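You operate a simulated robot arm through the tools that you are given. There is no shell and no other tool. Be economical: measure what you need, move in short steps, check, and stop when the job is done.

You run a simulated robot arm. Do the job below in one go: nothing can be reset, and whatever is moved stays where it is left.

TASK
Take the refill packet and leave it on the orange pad.

The check looks at the end state, three seconds after you hand in, the way a careful person would. Anything else that was tipped, shoved, dropped, spilled or broken makes it a failure.

THE ROBOT
A 6-joint arm with a two-finger parallel gripper, fixed in place. Base frame: the origin is at the foot of the arm, x ahead of it, y to its left, z up; the work surface is at about z = 0. Lengths are in m, angles in degrees, forces in N, time in s.
With the tool pointing down near the work surface it reaches from about 0.18 to 0.46 m from the base axis. Its first joint turns from -70.0 to 70.0 degrees. Payload 1.9 kg.
The tool frame sits at the grasp point between the pads (the TCP): z along the fingers, y along the line on which they close. The tips reach 0.023 m beyond it. The gripper opens to 0.094 m. The fingers are 0.038 m wide and 0.01 m thick; the gripper's body (0.054 by 0.096 m) begins 0.039 m behind the TCP.
Orientation is that of the tool frame in the base frame, as a unit quaternion [x, y, z, w]. With the fingers straight down and closing along the base's y, the tool's x points along the base's -x, its y along +y and its z along -z.

THE INTERFACE
- The arm moves only by the tool drive_tool. Its argument "motion" is a list of rows, each a list of 3 entries, a list of its own where there are three numbers: the shift along the tool's x, y, z in units of 20 mm (1.0 is 20 mm), then the turn, a rotation vector about the tool's x, y, z in units of 6 degrees (1.0 is 6 degrees), then the finger opening in m, from 0 to 0.094. In form: [[[dx, dy, dz], [ax, ay, az], hand], ...]. A call has 1 to 8 rows; each row shifts and turns the commanded pose from where the row before left it, along the tool's axes as they then stand. A call with a number of a shift or a turn outside -1 to 1 is refused whole. Each row takes 0.2 s and may step no farther than 0.05 m and 8.6 degrees from the row before; otherwise, or with a gripper value out of range, the whole call is refused. A pose out of reach is approached as far as the arm can. The call stops where the force on the tool passes 40 N (or 10 N more than at its start, if that is more) or the arm is blocked; 0.2 s more then pass. The fingers move at their own pace (about 0.108 m/s each) and stop on an object; they squeeze with about 39 N. The grip force told is the motor's: it shows also when the fingers shut on nothing. Time passes only in rows, and 0.2 s behind the last, so rows that do not move let the fingers close. The reply holds the time, the measured pose of the TCP, the force on the tool along the base axes, the opening and the grip force, in the units named above and with some noise.
- Cameras (640 x 400 px; columns grow to the right, rows downward): "scene" is fixed at [0.035, 0.3005, 0.4421]; the picture's right is [-0.79, -0.61, 0.00], its down [-0.30, 0.39, -0.87] and it looks along [0.53, -0.69, -0.49] (base axes); focal length 326 px, centre (320, 200). "wrist" rides on the gripper at [0.086, 0.016, -0.075] in the tool frame; the picture's right is [-0.18, 0.98, 0.00], its down [-0.58, -0.11, -0.81] and it looks along [-0.79, -0.15, 0.59] (tool axes); focal length 243 px, centre (320, 200). There is no depth. A picture from a camera that has moved, and an enlarged one, comes with that camera's place and axes in the base frame and with its lens. The place of the scene camera against the robot may be out by one fixed shift of up to 0.025 m in any direction.
- capture(camera): a new picture of that camera. The clock stands still meanwhile.
- enlarge(camera, box): a new picture of the part [left, top, right, bottom] of that camera's present view, enlarged. The clock stands still meanwhile.
- close_job(): hands the job in; it is judged then, once.

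Go step by step. Nothing tells you positions but the pictures and the camera data: compare them with the known pose of the tool, close in by small moves and look again before you grip or let go. The budget is 90 turns and 42 pictures, counting those below and the enlarged ones. Unless the task says otherwise, let go and move clear before handing in, and close with one line.

The tools are called after "Call:" as name(argument=value, ...) on one line, values as JSON. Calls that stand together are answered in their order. drive_tool: Moves the arm, as the interface text tells. Its arguments: {"type":"object","properties":{"motion":{"type":"array"}},"required":["motion"]} The other tools are called the same way: capture (camera) takes a picture; enlarge (camera, box) takes an enlarged picture of a part of a camera's view; close_job () hands the job in.

At the start:

```text
t: 0.0
ee_pos: [0.2799, 0.0217, 0.2714]
ee_rot: [0.0, 1.0, 0.0, 0.0]
wrist_force: [0.3, -0.3, -0.6]
gripper_width: 0.0936
finger_force: 0.0
```

scene: 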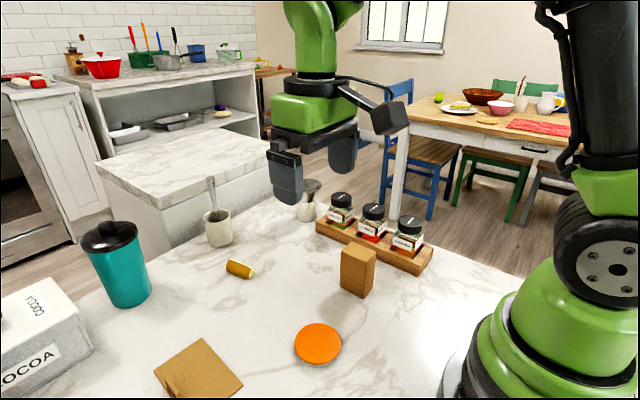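
wrist: 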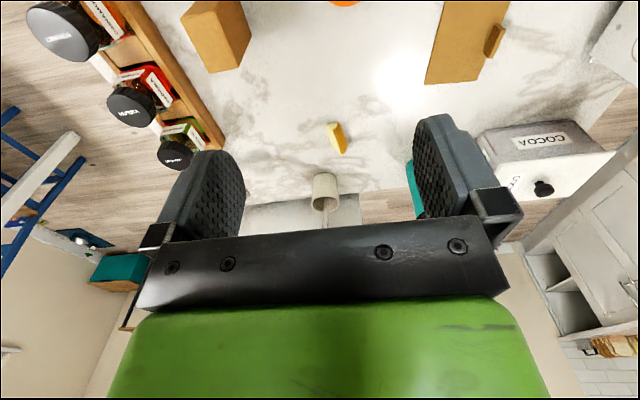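

I see a standing brown block, a flat brown item with a small tab, a small yellow piece, the orange pad and the spice rack. I'll enlarge to tell which of these is the refill packet.

Call:
enlarge(camera="scene", box=[140, 220, 460, 400])

Call:
enlarge(camera="wrist", box=[160, 0, 540, 220])

```text
2.00 times, centred on (300, 310) of scene
camera zoom: at [0.035, 0.3005, 0.4421], right [-0.79, -0.61, 0.0], down [-0.3, 0.39, -0.87], along [0.53, -0.69, -0.49], focal length 653 px, centre (360, -20)
```

zoom: 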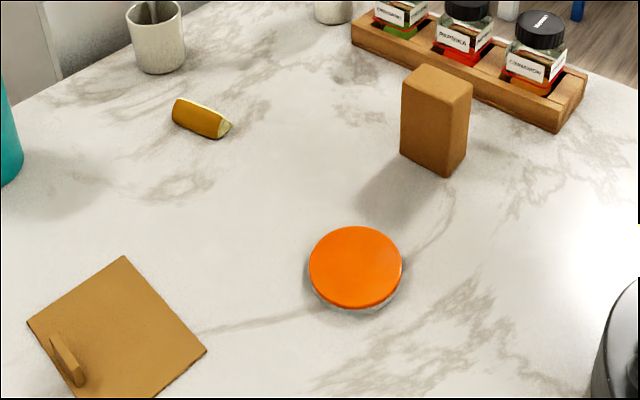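

```text
1.68 times, centred on (350, 110) of wrist
camera zoom: at [0.1933, 0.0388, 0.3471], right [0.18, 0.98, 0.0], down [0.58, -0.11, 0.81], along [0.79, -0.15, -0.59], focal length 409 px, centre (270, 352)
```

zoom: 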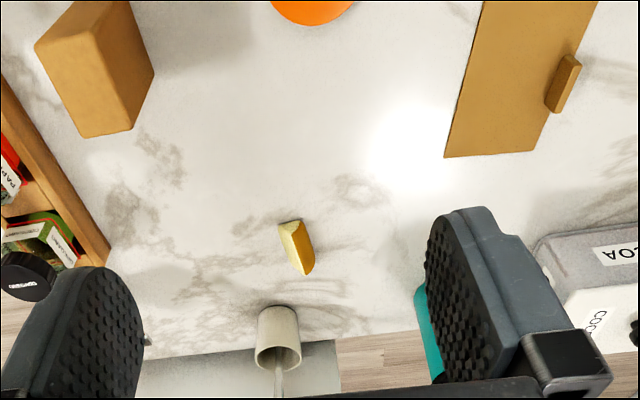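

The brown block stands near (0.25, -0.08), the pad is near (0.24, 0.05), and the flat item with a ridge is near (0.35, 0.19). I'll look closer at both brown items before choosing.

Call:
enlarge(camera="scene", box=[140, 330, 260, 400])

Call:
enlarge(camera="scene", box=[300, 180, 440, 310])

Call:
enlarge(camera="wrist", box=[400, 0, 540, 90])

Call:
enlarge(camera="wrist", box=[20, 0, 260, 180])

```text
5.33 times, centred on (200, 365) of scene
camera zoom: at [0.035, 0.3005, 0.4421], right [-0.79, -0.61, 0.0], down [-0.3, 0.39, -0.87], along [0.53, -0.69, -0.49], focal length 1741 px, centre (960, -680)
```

zoom: 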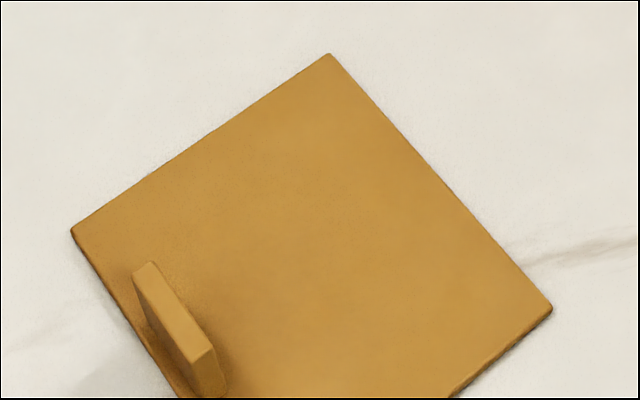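

```text
3.08 times, centred on (370, 245) of scene
camera zoom: at [0.035, 0.3005, 0.4421], right [-0.79, -0.61, 0.0], down [-0.3, 0.39, -0.87], along [0.53, -0.69, -0.49], focal length 1005 px, centre (166, 62)
```

zoom: 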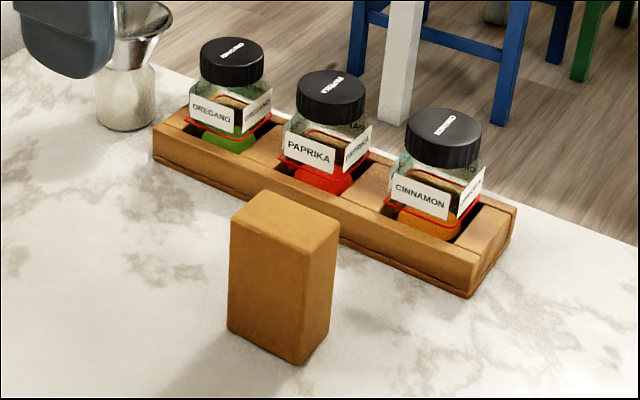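

```text
4.44 times, centred on (470, 45) of wrist
camera zoom: at [0.1933, 0.0388, 0.3471], right [0.18, 0.98, 0.0], down [0.58, -0.11, 0.81], along [0.79, -0.15, -0.59], focal length 1078 px, centre (-347, 889)
```

zoom: 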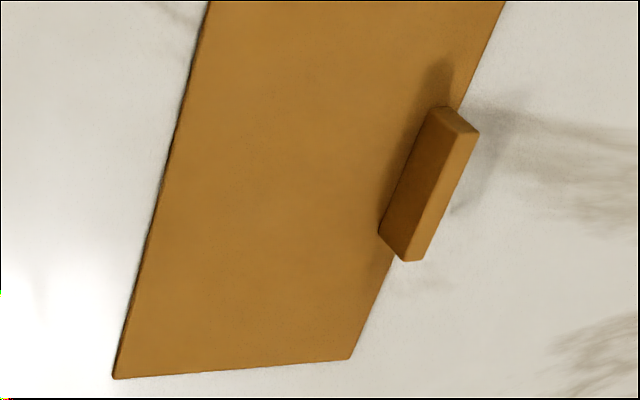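

```text
2.22 times, centred on (140, 90) of wrist
camera zoom: at [0.1933, 0.0388, 0.3471], right [0.18, 0.98, 0.0], down [0.58, -0.11, 0.81], along [0.79, -0.15, -0.59], focal length 539 px, centre (720, 444)
```

zoom: 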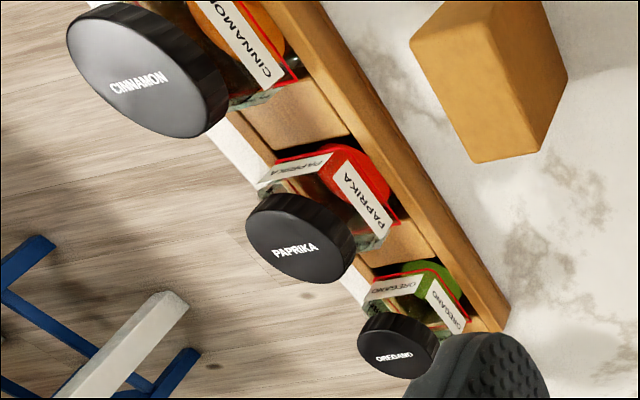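

The brown block is a closed paper packet of about 48 x 34 x 85 mm standing on end. The flat piece looks like a board or lid with a handle, so the block is my target. I'll pull back so the wrist camera sees both block and pad and can correct the scene camera's offset.

Call:
drive_tool(motion=[[[1, -0.6, 0], [0, 0, 0], 0.094], [[1, -0.6, 0], [0, 0, 0], 0.094], [[1, -0.6, 0], [0, 0, 0], 0.094], [[1, -0.6, 0], [0, 0, 0], 0.094], [[0, 0, 0], [0, 0, 0], 0.094]])

Call:
capture(camera="wrist")

```text
t: 1.2
ee_pos: [0.2009, -0.0266, 0.2723]
ee_rot: [0.001, 1.0, 0.001, 0.001]
wrist_force: [0.0, -0.1, 0.2]
gripper_width: 0.0939
finger_force: 0.1
```

```text
33 pictures are left
camera wrist: at [0.114, -0.0097, 0.3472], right [0.18, 0.98, 0.0], down [0.58, -0.11, 0.81], along [0.79, -0.15, -0.59], focal length 243 px, centre (320, 200)
```

wrist: 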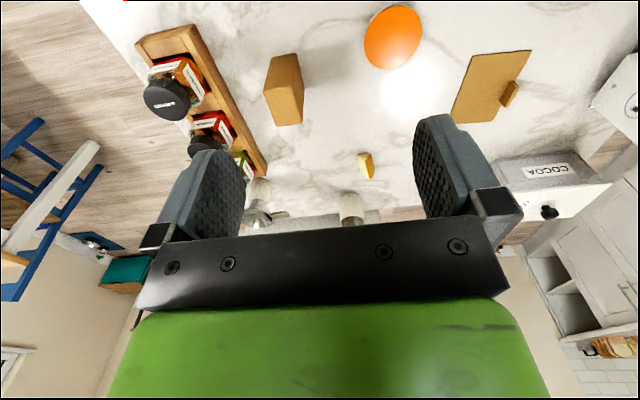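

Call:
enlarge(camera="wrist", box=[230, 0, 440, 131])

```text
3.05 times, centred on (335, 66) of wrist
camera zoom: at [0.114, -0.0097, 0.3472], right [0.18, 0.98, 0.0], down [0.58, -0.11, 0.81], along [0.79, -0.15, -0.59], focal length 739 px, centre (274, 610)
```

zoom: 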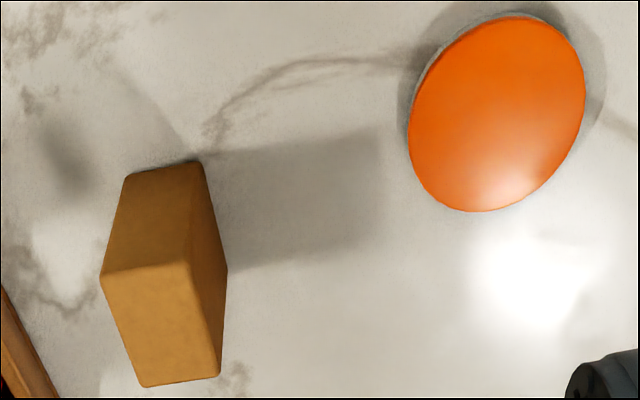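

Wrist view: the packet spans x 0.248–0.298, y -0.101 to -0.067 and is 0.084 tall. The pad centre is near (0.252, 0.057). I'll move above the packet and check.

Call:
drive_tool(motion=[[[-0.9, -0.72, 0], [0, 0, 0], 0.094], [[-0.9, -0.72, 0], [0, 0, 0], 0.094], [[-0.9, -0.72, 0], [0, 0, 0], 0.094], [[-0.9, -0.72, 0], [0, 0, 0], 0.094], [[0, 0, 1], [0, 0, 0], 0.094], [[0, 0, 1], [0, 0, 0], 0.094], [[0, 0, 1], [0, 0, 0], 0.094], [[0, 0, 1], [0, 0, 0], 0.094]])

Call:
drive_tool(motion=[[[0, 0, 1], [0, 0, 0], 0.094], [[0, 0, 1], [0, 0, 0], 0.094], [[0, 0, 0.8], [0, 0, 0], 0.094], [[0, 0, 0], [0, 0, 0], 0.094]])

Call:
capture(camera="wrist")

Call:
capture(camera="scene")

```text
t: 3.0
ee_pos: [0.2715, -0.0846, 0.1942]
ee_rot: [0.0, 1.0, 0.0, 0.001]
wrist_force: [-0.1, 1.0, -0.1]
gripper_width: 0.0939
finger_force: 0.0
```

```text
t: 4.0
ee_pos: [0.2717, -0.0823, 0.1371]
ee_rot: [0.001, 1.0, 0.0, 0.0]
wrist_force: [-0.2, -0.7, -0.3]
gripper_width: 0.094
finger_force: 0.0
```

```text
31 pictures are left
camera wrist: at [0.1845, -0.0665, 0.2112], right [0.19, 0.98, 0.0], down [0.58, -0.11, 0.81], along [0.79, -0.15, -0.59], focal length 243 px, centre (320, 200)
```

wrist: 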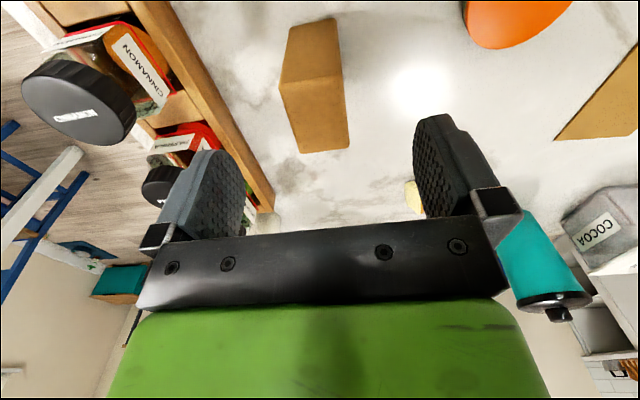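

```text
30 pictures are left
```

scene: 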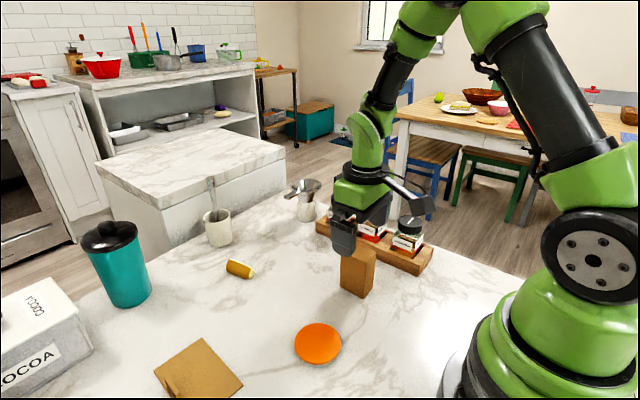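

The packet's centre, about (0.273, -0.085), agrees with the tool position. I'll lower so the fingers straddle it, then close.

Call:
drive_tool(motion=[[[0, -0.05, 0.9], [0, 0, 0], 0.094], [[0, 0, 0.9], [0, 0, 0], 0.094], [[0, 0, 0.9], [0, 0, 0], 0.094], [[0, 0, 0.9], [0, 0, 0], 0.094], [[0, 0, 0.4], [0, 0, 0], 0.094], [[0, 0, 0], [0, 0, 0], 0.094]])

Call:
capture(camera="scene")

Call:
capture(camera="wrist")

```text
t: 5.4
ee_pos: [0.2713, -0.0835, 0.0549]
ee_rot: [0.0, 1.0, 0.0, 0.001]
wrist_force: [1.1, 1.0, 0.2]
gripper_width: 0.0939
finger_force: 0.1
```

```text
29 pictures are left
```

scene: 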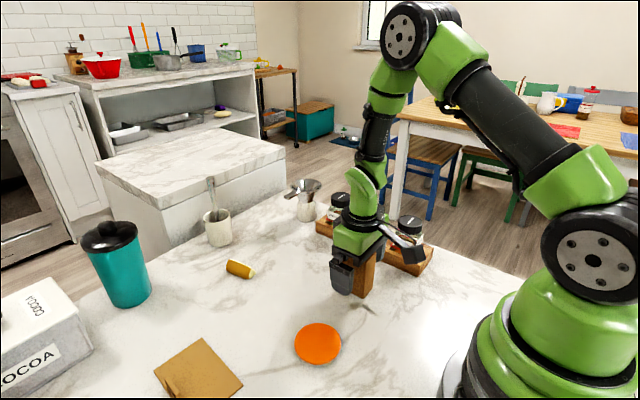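

```text
28 pictures are left
camera wrist: at [0.1848, -0.0674, 0.1305], right [0.18, 0.98, 0.0], down [0.58, -0.11, 0.81], along [0.79, -0.15, -0.59], focal length 243 px, centre (320, 200)
```

wrist: 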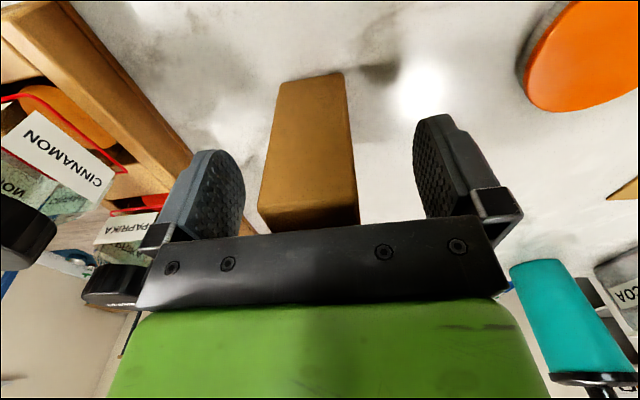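

The packet sits between the fingers with clearance on both sides. I'll close just short of its width so it isn't crushed.

Call:
drive_tool(motion=[[[0, 0, 0], [0, 0, 0], 0.06], [[0, 0, 0], [0, 0, 0], 0.045], [[0, 0, 0], [0, 0, 0], 0.03], [[0, 0, 0], [0, 0, 0], 0.03], [[0, 0, 0], [0, 0, 0], 0.03]])

```text
t: 6.6
ee_pos: [0.272, -0.0829, 0.0576]
ee_rot: [0.0, 1.0, 0.0, 0.001]
wrist_force: [0.5, -0.9, 2.9]
gripper_width: 0.0356
finger_force: 39.1
```

The packet is gripped at 35.6 mm. I'll lift a little and check the hold.

Call:
drive_tool(motion=[[[0, 0, -0.4], [0, 0, 0], 0.03], [[0, 0, -0.8], [0, 0, 0], 0.03], [[0, 0, -0.9], [0, 0, 0], 0.03], [[0, 0, 0], [0, 0, 0], 0.03]])

Call:
capture(camera="scene")

Call:
capture(camera="wrist")

```text
t: 7.6
ee_pos: [0.273, -0.0832, 0.099]
ee_rot: [-0.001, 1.0, 0.0, 0.0]
wrist_force: [-0.1, -0.4, -1.7]
gripper_width: 0.0355
finger_force: 38.6
```

```text
27 pictures are left
```

scene: 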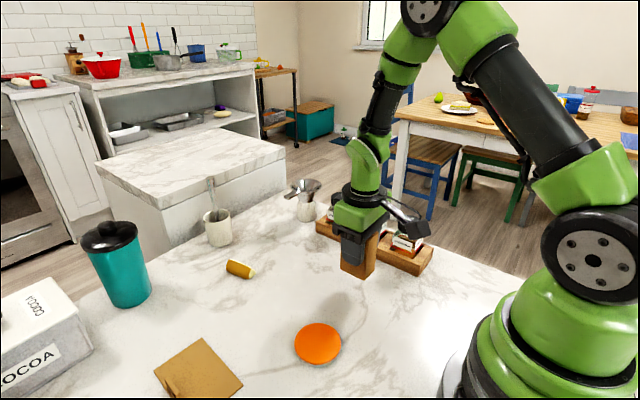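

```text
26 pictures are left
camera wrist: at [0.1847, -0.0674, 0.1735], right [0.18, 0.98, 0.0], down [0.58, -0.11, 0.81], along [0.79, -0.15, -0.59], focal length 243 px, centre (320, 200)
```

wrist: 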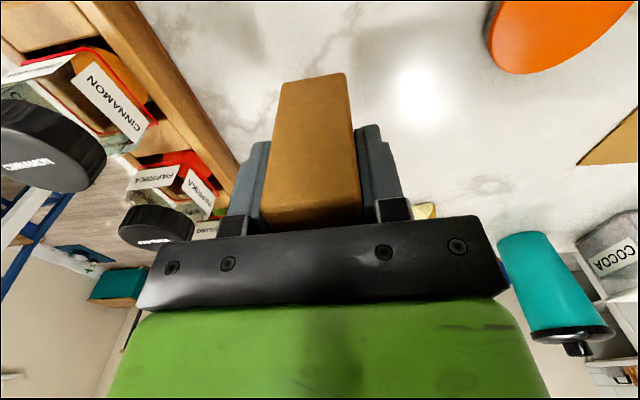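

The packet is held upright and clear of the table. I'll carry it across to above the pad.

Call:
drive_tool(motion=[[[0, 0, -0.8], [0, 0, 0], 0.03], [[0.15, 1, 0], [0, 0, 0], 0.03], [[0.15, 1, 0], [0, 0, 0], 0.03], [[0.15, 1, 0], [0, 0, 0], 0.03], [[0.15, 1, 0], [0, 0, 0], 0.03], [[0.15, 1, 0], [0, 0, 0], 0.03], [[0.15, 1, 0], [0, 0, 0], 0.03], [[0.15, 1, 0], [0, 0, 0], 0.03]])

Call:
drive_tool(motion=[[[0, 0, 0], [0, 0, 0], 0.03]])

Call:
capture(camera="wrist")

Call:
enlarge(camera="scene", box=[220, 240, 440, 400])

```text
t: 9.4
ee_pos: [0.2525, 0.0556, 0.1146]
ee_rot: [0.002, 1.0, 0.0, 0.001]
wrist_force: [0.0, 0.3, -1.4]
gripper_width: 0.0357
finger_force: 39.0
```

```text
t: 9.8
ee_pos: [0.2517, 0.0555, 0.1155]
ee_rot: [0.001, 1.0, 0.0, 0.002]
wrist_force: [-0.4, -0.2, -1.3]
gripper_width: 0.0358
finger_force: 38.5
```

```text
25 pictures are left
camera wrist: at [0.1646, 0.072, 0.1888], right [0.19, 0.98, 0.0], down [0.58, -0.11, 0.81], along [0.79, -0.15, -0.59], focal length 243 px, centre (320, 200)
```

wrist: 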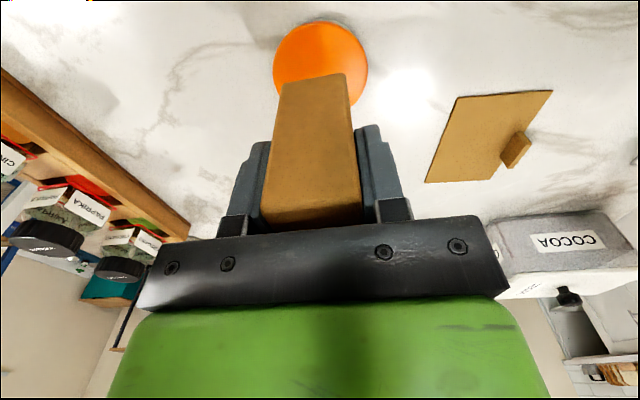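

```text
2.50 times, centred on (330, 320) of scene
camera zoom: at [0.035, 0.3005, 0.4421], right [-0.79, -0.61, 0.0], down [-0.3, 0.39, -0.87], along [0.53, -0.69, -0.49], focal length 816 px, centre (295, -100)
```

zoom: 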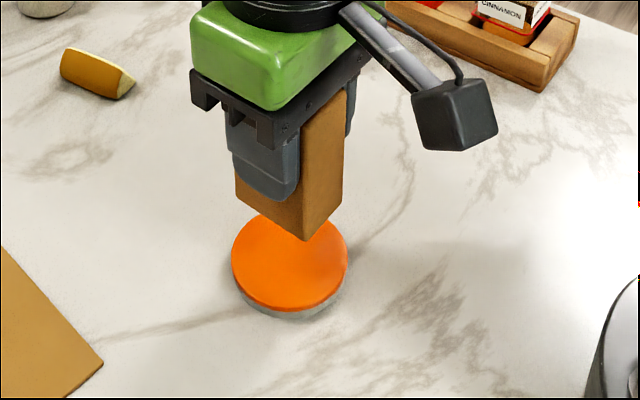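

The packet is over the pad, whose centre I now make (0.253, 0.0565). I'll lower it to just above the pad and look.

Call:
drive_tool(motion=[[[-0.03, 0.05, 0.7], [0, 0, 0], 0.03], [[0, 0, 0.7], [0, 0, 0], 0.03], [[0, 0, 0.6], [0, 0, 0], 0.03], [[0, 0, 0], [0, 0, 0], 0.03]])

Call:
enlarge(camera="scene", box=[250, 270, 410, 390])

Call:
enlarge(camera="wrist", box=[220, 0, 420, 130])

```text
t: 10.8
ee_pos: [0.253, 0.0561, 0.0742]
ee_rot: [0.001, 1.0, 0.0, 0.001]
wrist_force: [1.0, -0.2, -2.0]
gripper_width: 0.0357
finger_force: 38.8
```

```text
3.33 times, centred on (330, 330) of scene
camera zoom: at [0.0351, 0.3005, 0.4421], right [-0.79, -0.61, 0.0], down [-0.3, 0.39, -0.87], along [0.53, -0.69, -0.49], focal length 1088 px, centre (287, -233)
```

zoom: 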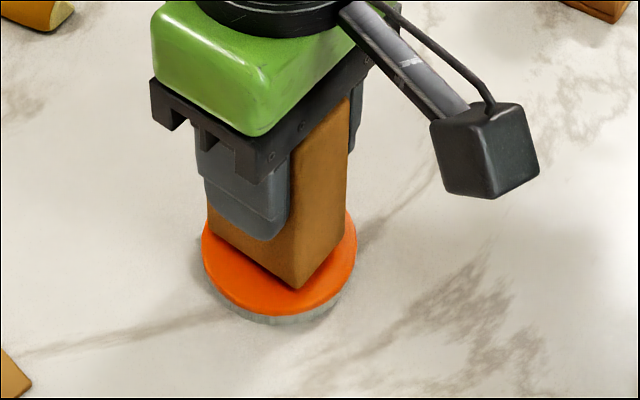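

```text
3.08 times, centred on (320, 65) of wrist
camera zoom: at [0.1649, 0.0732, 0.1481], right [0.19, 0.98, 0.0], down [0.58, -0.11, 0.81], along [0.79, -0.15, -0.59], focal length 746 px, centre (320, 615)
```

zoom: 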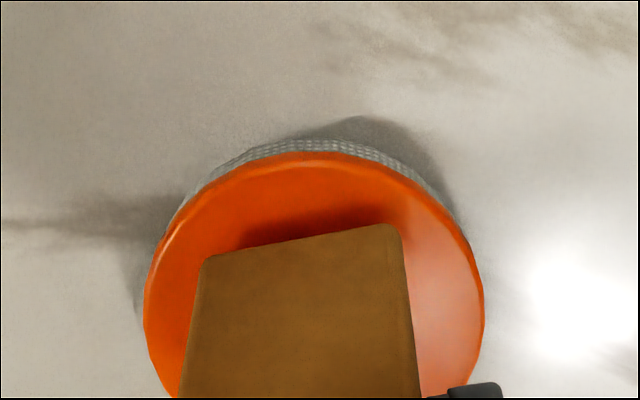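

The packet is centred a few millimetres above the raised pad. I'll go down in small steps and watch the force.

Call:
drive_tool(motion=[[[0, 0, 0.12], [0, 0, 0], 0.03], [[0, 0, 0.12], [0, 0, 0], 0.03]])

Call:
drive_tool(motion=[[[0, 0, 0.1], [0, 0, 0], 0.03]])

Call:
enlarge(camera="wrist", box=[220, 0, 420, 130])

```text
t: 11.4
ee_pos: [0.2536, 0.057, 0.0701]
ee_rot: [0.0, 1.0, 0.0, 0.002]
wrist_force: [0.3, -0.4, -1.6]
gripper_width: 0.0358
finger_force: 39.0
```

```text
t: 11.8
ee_pos: [0.2526, 0.0564, 0.0675]
ee_rot: [0.001, 1.0, -0.001, 0.001]
wrist_force: [-3.4, -0.7, 22.2]
gripper_width: 0.0357
finger_force: 39.1
```

```text
3.08 times, centred on (320, 65) of wrist
camera zoom: at [0.1654, 0.0735, 0.1422], right [0.19, 0.98, 0.0], down [0.58, -0.11, 0.81], along [0.79, -0.15, -0.59], focal length 746 px, centre (320, 615)
```

zoom: 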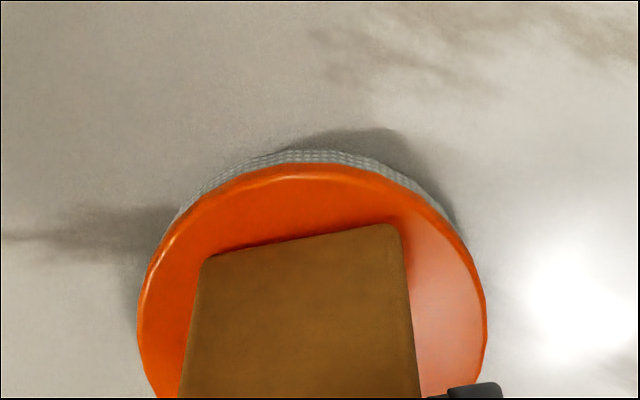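

The packet touches the pad, with 22 N pressing. I'll ease up slightly to unload before releasing.

Call:
drive_tool(motion=[[[0, 0, -0.03], [0, 0, 0], 0.03], [[0, 0, 0], [0, 0, 0], 0.03]])

```text
t: 12.4
ee_pos: [0.253, 0.0562, 0.0682]
ee_rot: [0.0, 1.0, -0.001, 0.001]
wrist_force: [0.1, -0.1, 11.5]
gripper_width: 0.0358
finger_force: 39.3
```

Call:
drive_tool(motion=[[[0, 0, -0.025], [0, 0, 0], 0.03], [[0, 0, 0], [0, 0, 0], 0.03]])

```text
t: 13.0
ee_pos: [0.2525, 0.0567, 0.0685]
ee_rot: [0.0, 1.0, 0.0, 0.0]
wrist_force: [1.2, 0.2, 0.7]
gripper_width: 0.0359
finger_force: 38.8
```

The load is now almost nil and the packet rests on the pad. I'll open slowly.

Call:
drive_tool(motion=[[[0, 0, 0], [0, 0, 0], 0.04], [[0, 0, 0], [0, 0, 0], 0.05], [[0, 0, 0], [0, 0, 0], 0.07], [[0, 0, 0], [0, 0, 0], 0.085], [[0, 0, 0], [0, 0, 0], 0.085]])

Call:
capture(camera="wrist")

```text
t: 14.2
ee_pos: [0.2533, 0.0571, 0.0693]
ee_rot: [0.0, 1.0, -0.001, 0.001]
wrist_force: [0.4, 0.1, -0.1]
gripper_width: 0.0849
finger_force: 0.0
```

```text
20 pictures are left
camera wrist: at [0.1657, 0.0735, 0.1429], right [0.18, 0.98, 0.0], down [0.58, -0.11, 0.81], along [0.79, -0.15, -0.59], focal length 243 px, centre (320, 200)
```

wrist: 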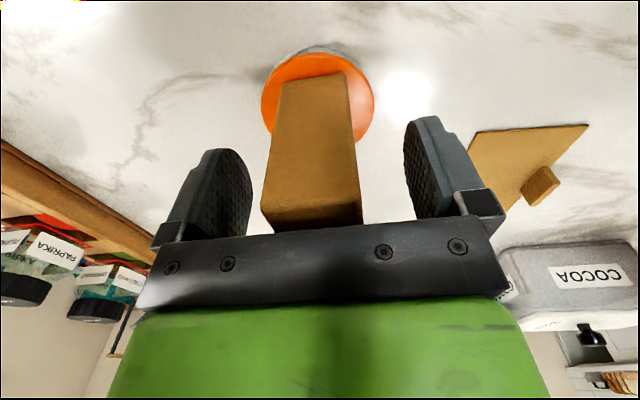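

The packet stands free between the open fingers. I'll raise the tool straight up and look again.

Call:
drive_tool(motion=[[[0, 0, -0.5], [0, 0, 0], 0.085], [[0, 0, -1], [0, 0, 0], 0.085], [[0, 0, -1], [0, 0, 0], 0.085], [[0, 0, -1], [0, 0, 0], 0.085], [[0, 0, -1], [0, 0, 0], 0.085], [[0, 0, -1], [0, 0, 0], 0.085], [[0, 0, -1], [0, 0, 0], 0.085], [[0, 0, 0], [0, 0, 0], 0.085]])

Call:
capture(camera="scene")

Call:
capture(camera="wrist")

```text
t: 16.0
ee_pos: [0.2516, 0.0564, 0.1997]
ee_rot: [0.0, 1.0, 0.0, 0.0]
wrist_force: [0.3, -0.6, 0.1]
gripper_width: 0.0849
finger_force: 0.1
```

```text
19 pictures are left
```

scene: 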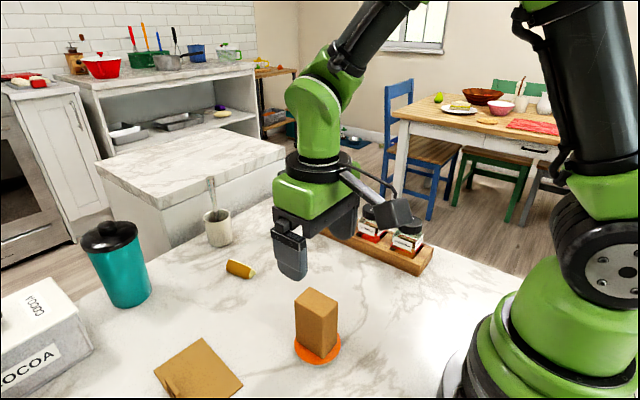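

```text
18 pictures are left
camera wrist: at [0.1641, 0.0733, 0.2747], right [0.18, 0.98, 0.0], down [0.58, -0.11, 0.81], along [0.79, -0.15, -0.59], focal length 243 px, centre (320, 200)
```

wrist: 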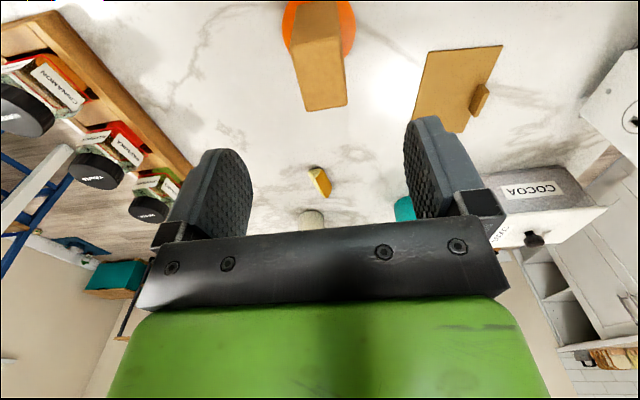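

The packet stands upright and centred on the orange pad, the arm is clear, and nothing else has moved. I'm handing in.

Call:
close_job()

```text
The job is handed in.
```

I placed the brown packet upright on the orange pad, let go, moved the arm clear and handed the job in; no item is labelled as the refill packet, so I chose the upright block over the flat board-like piece with a handle.
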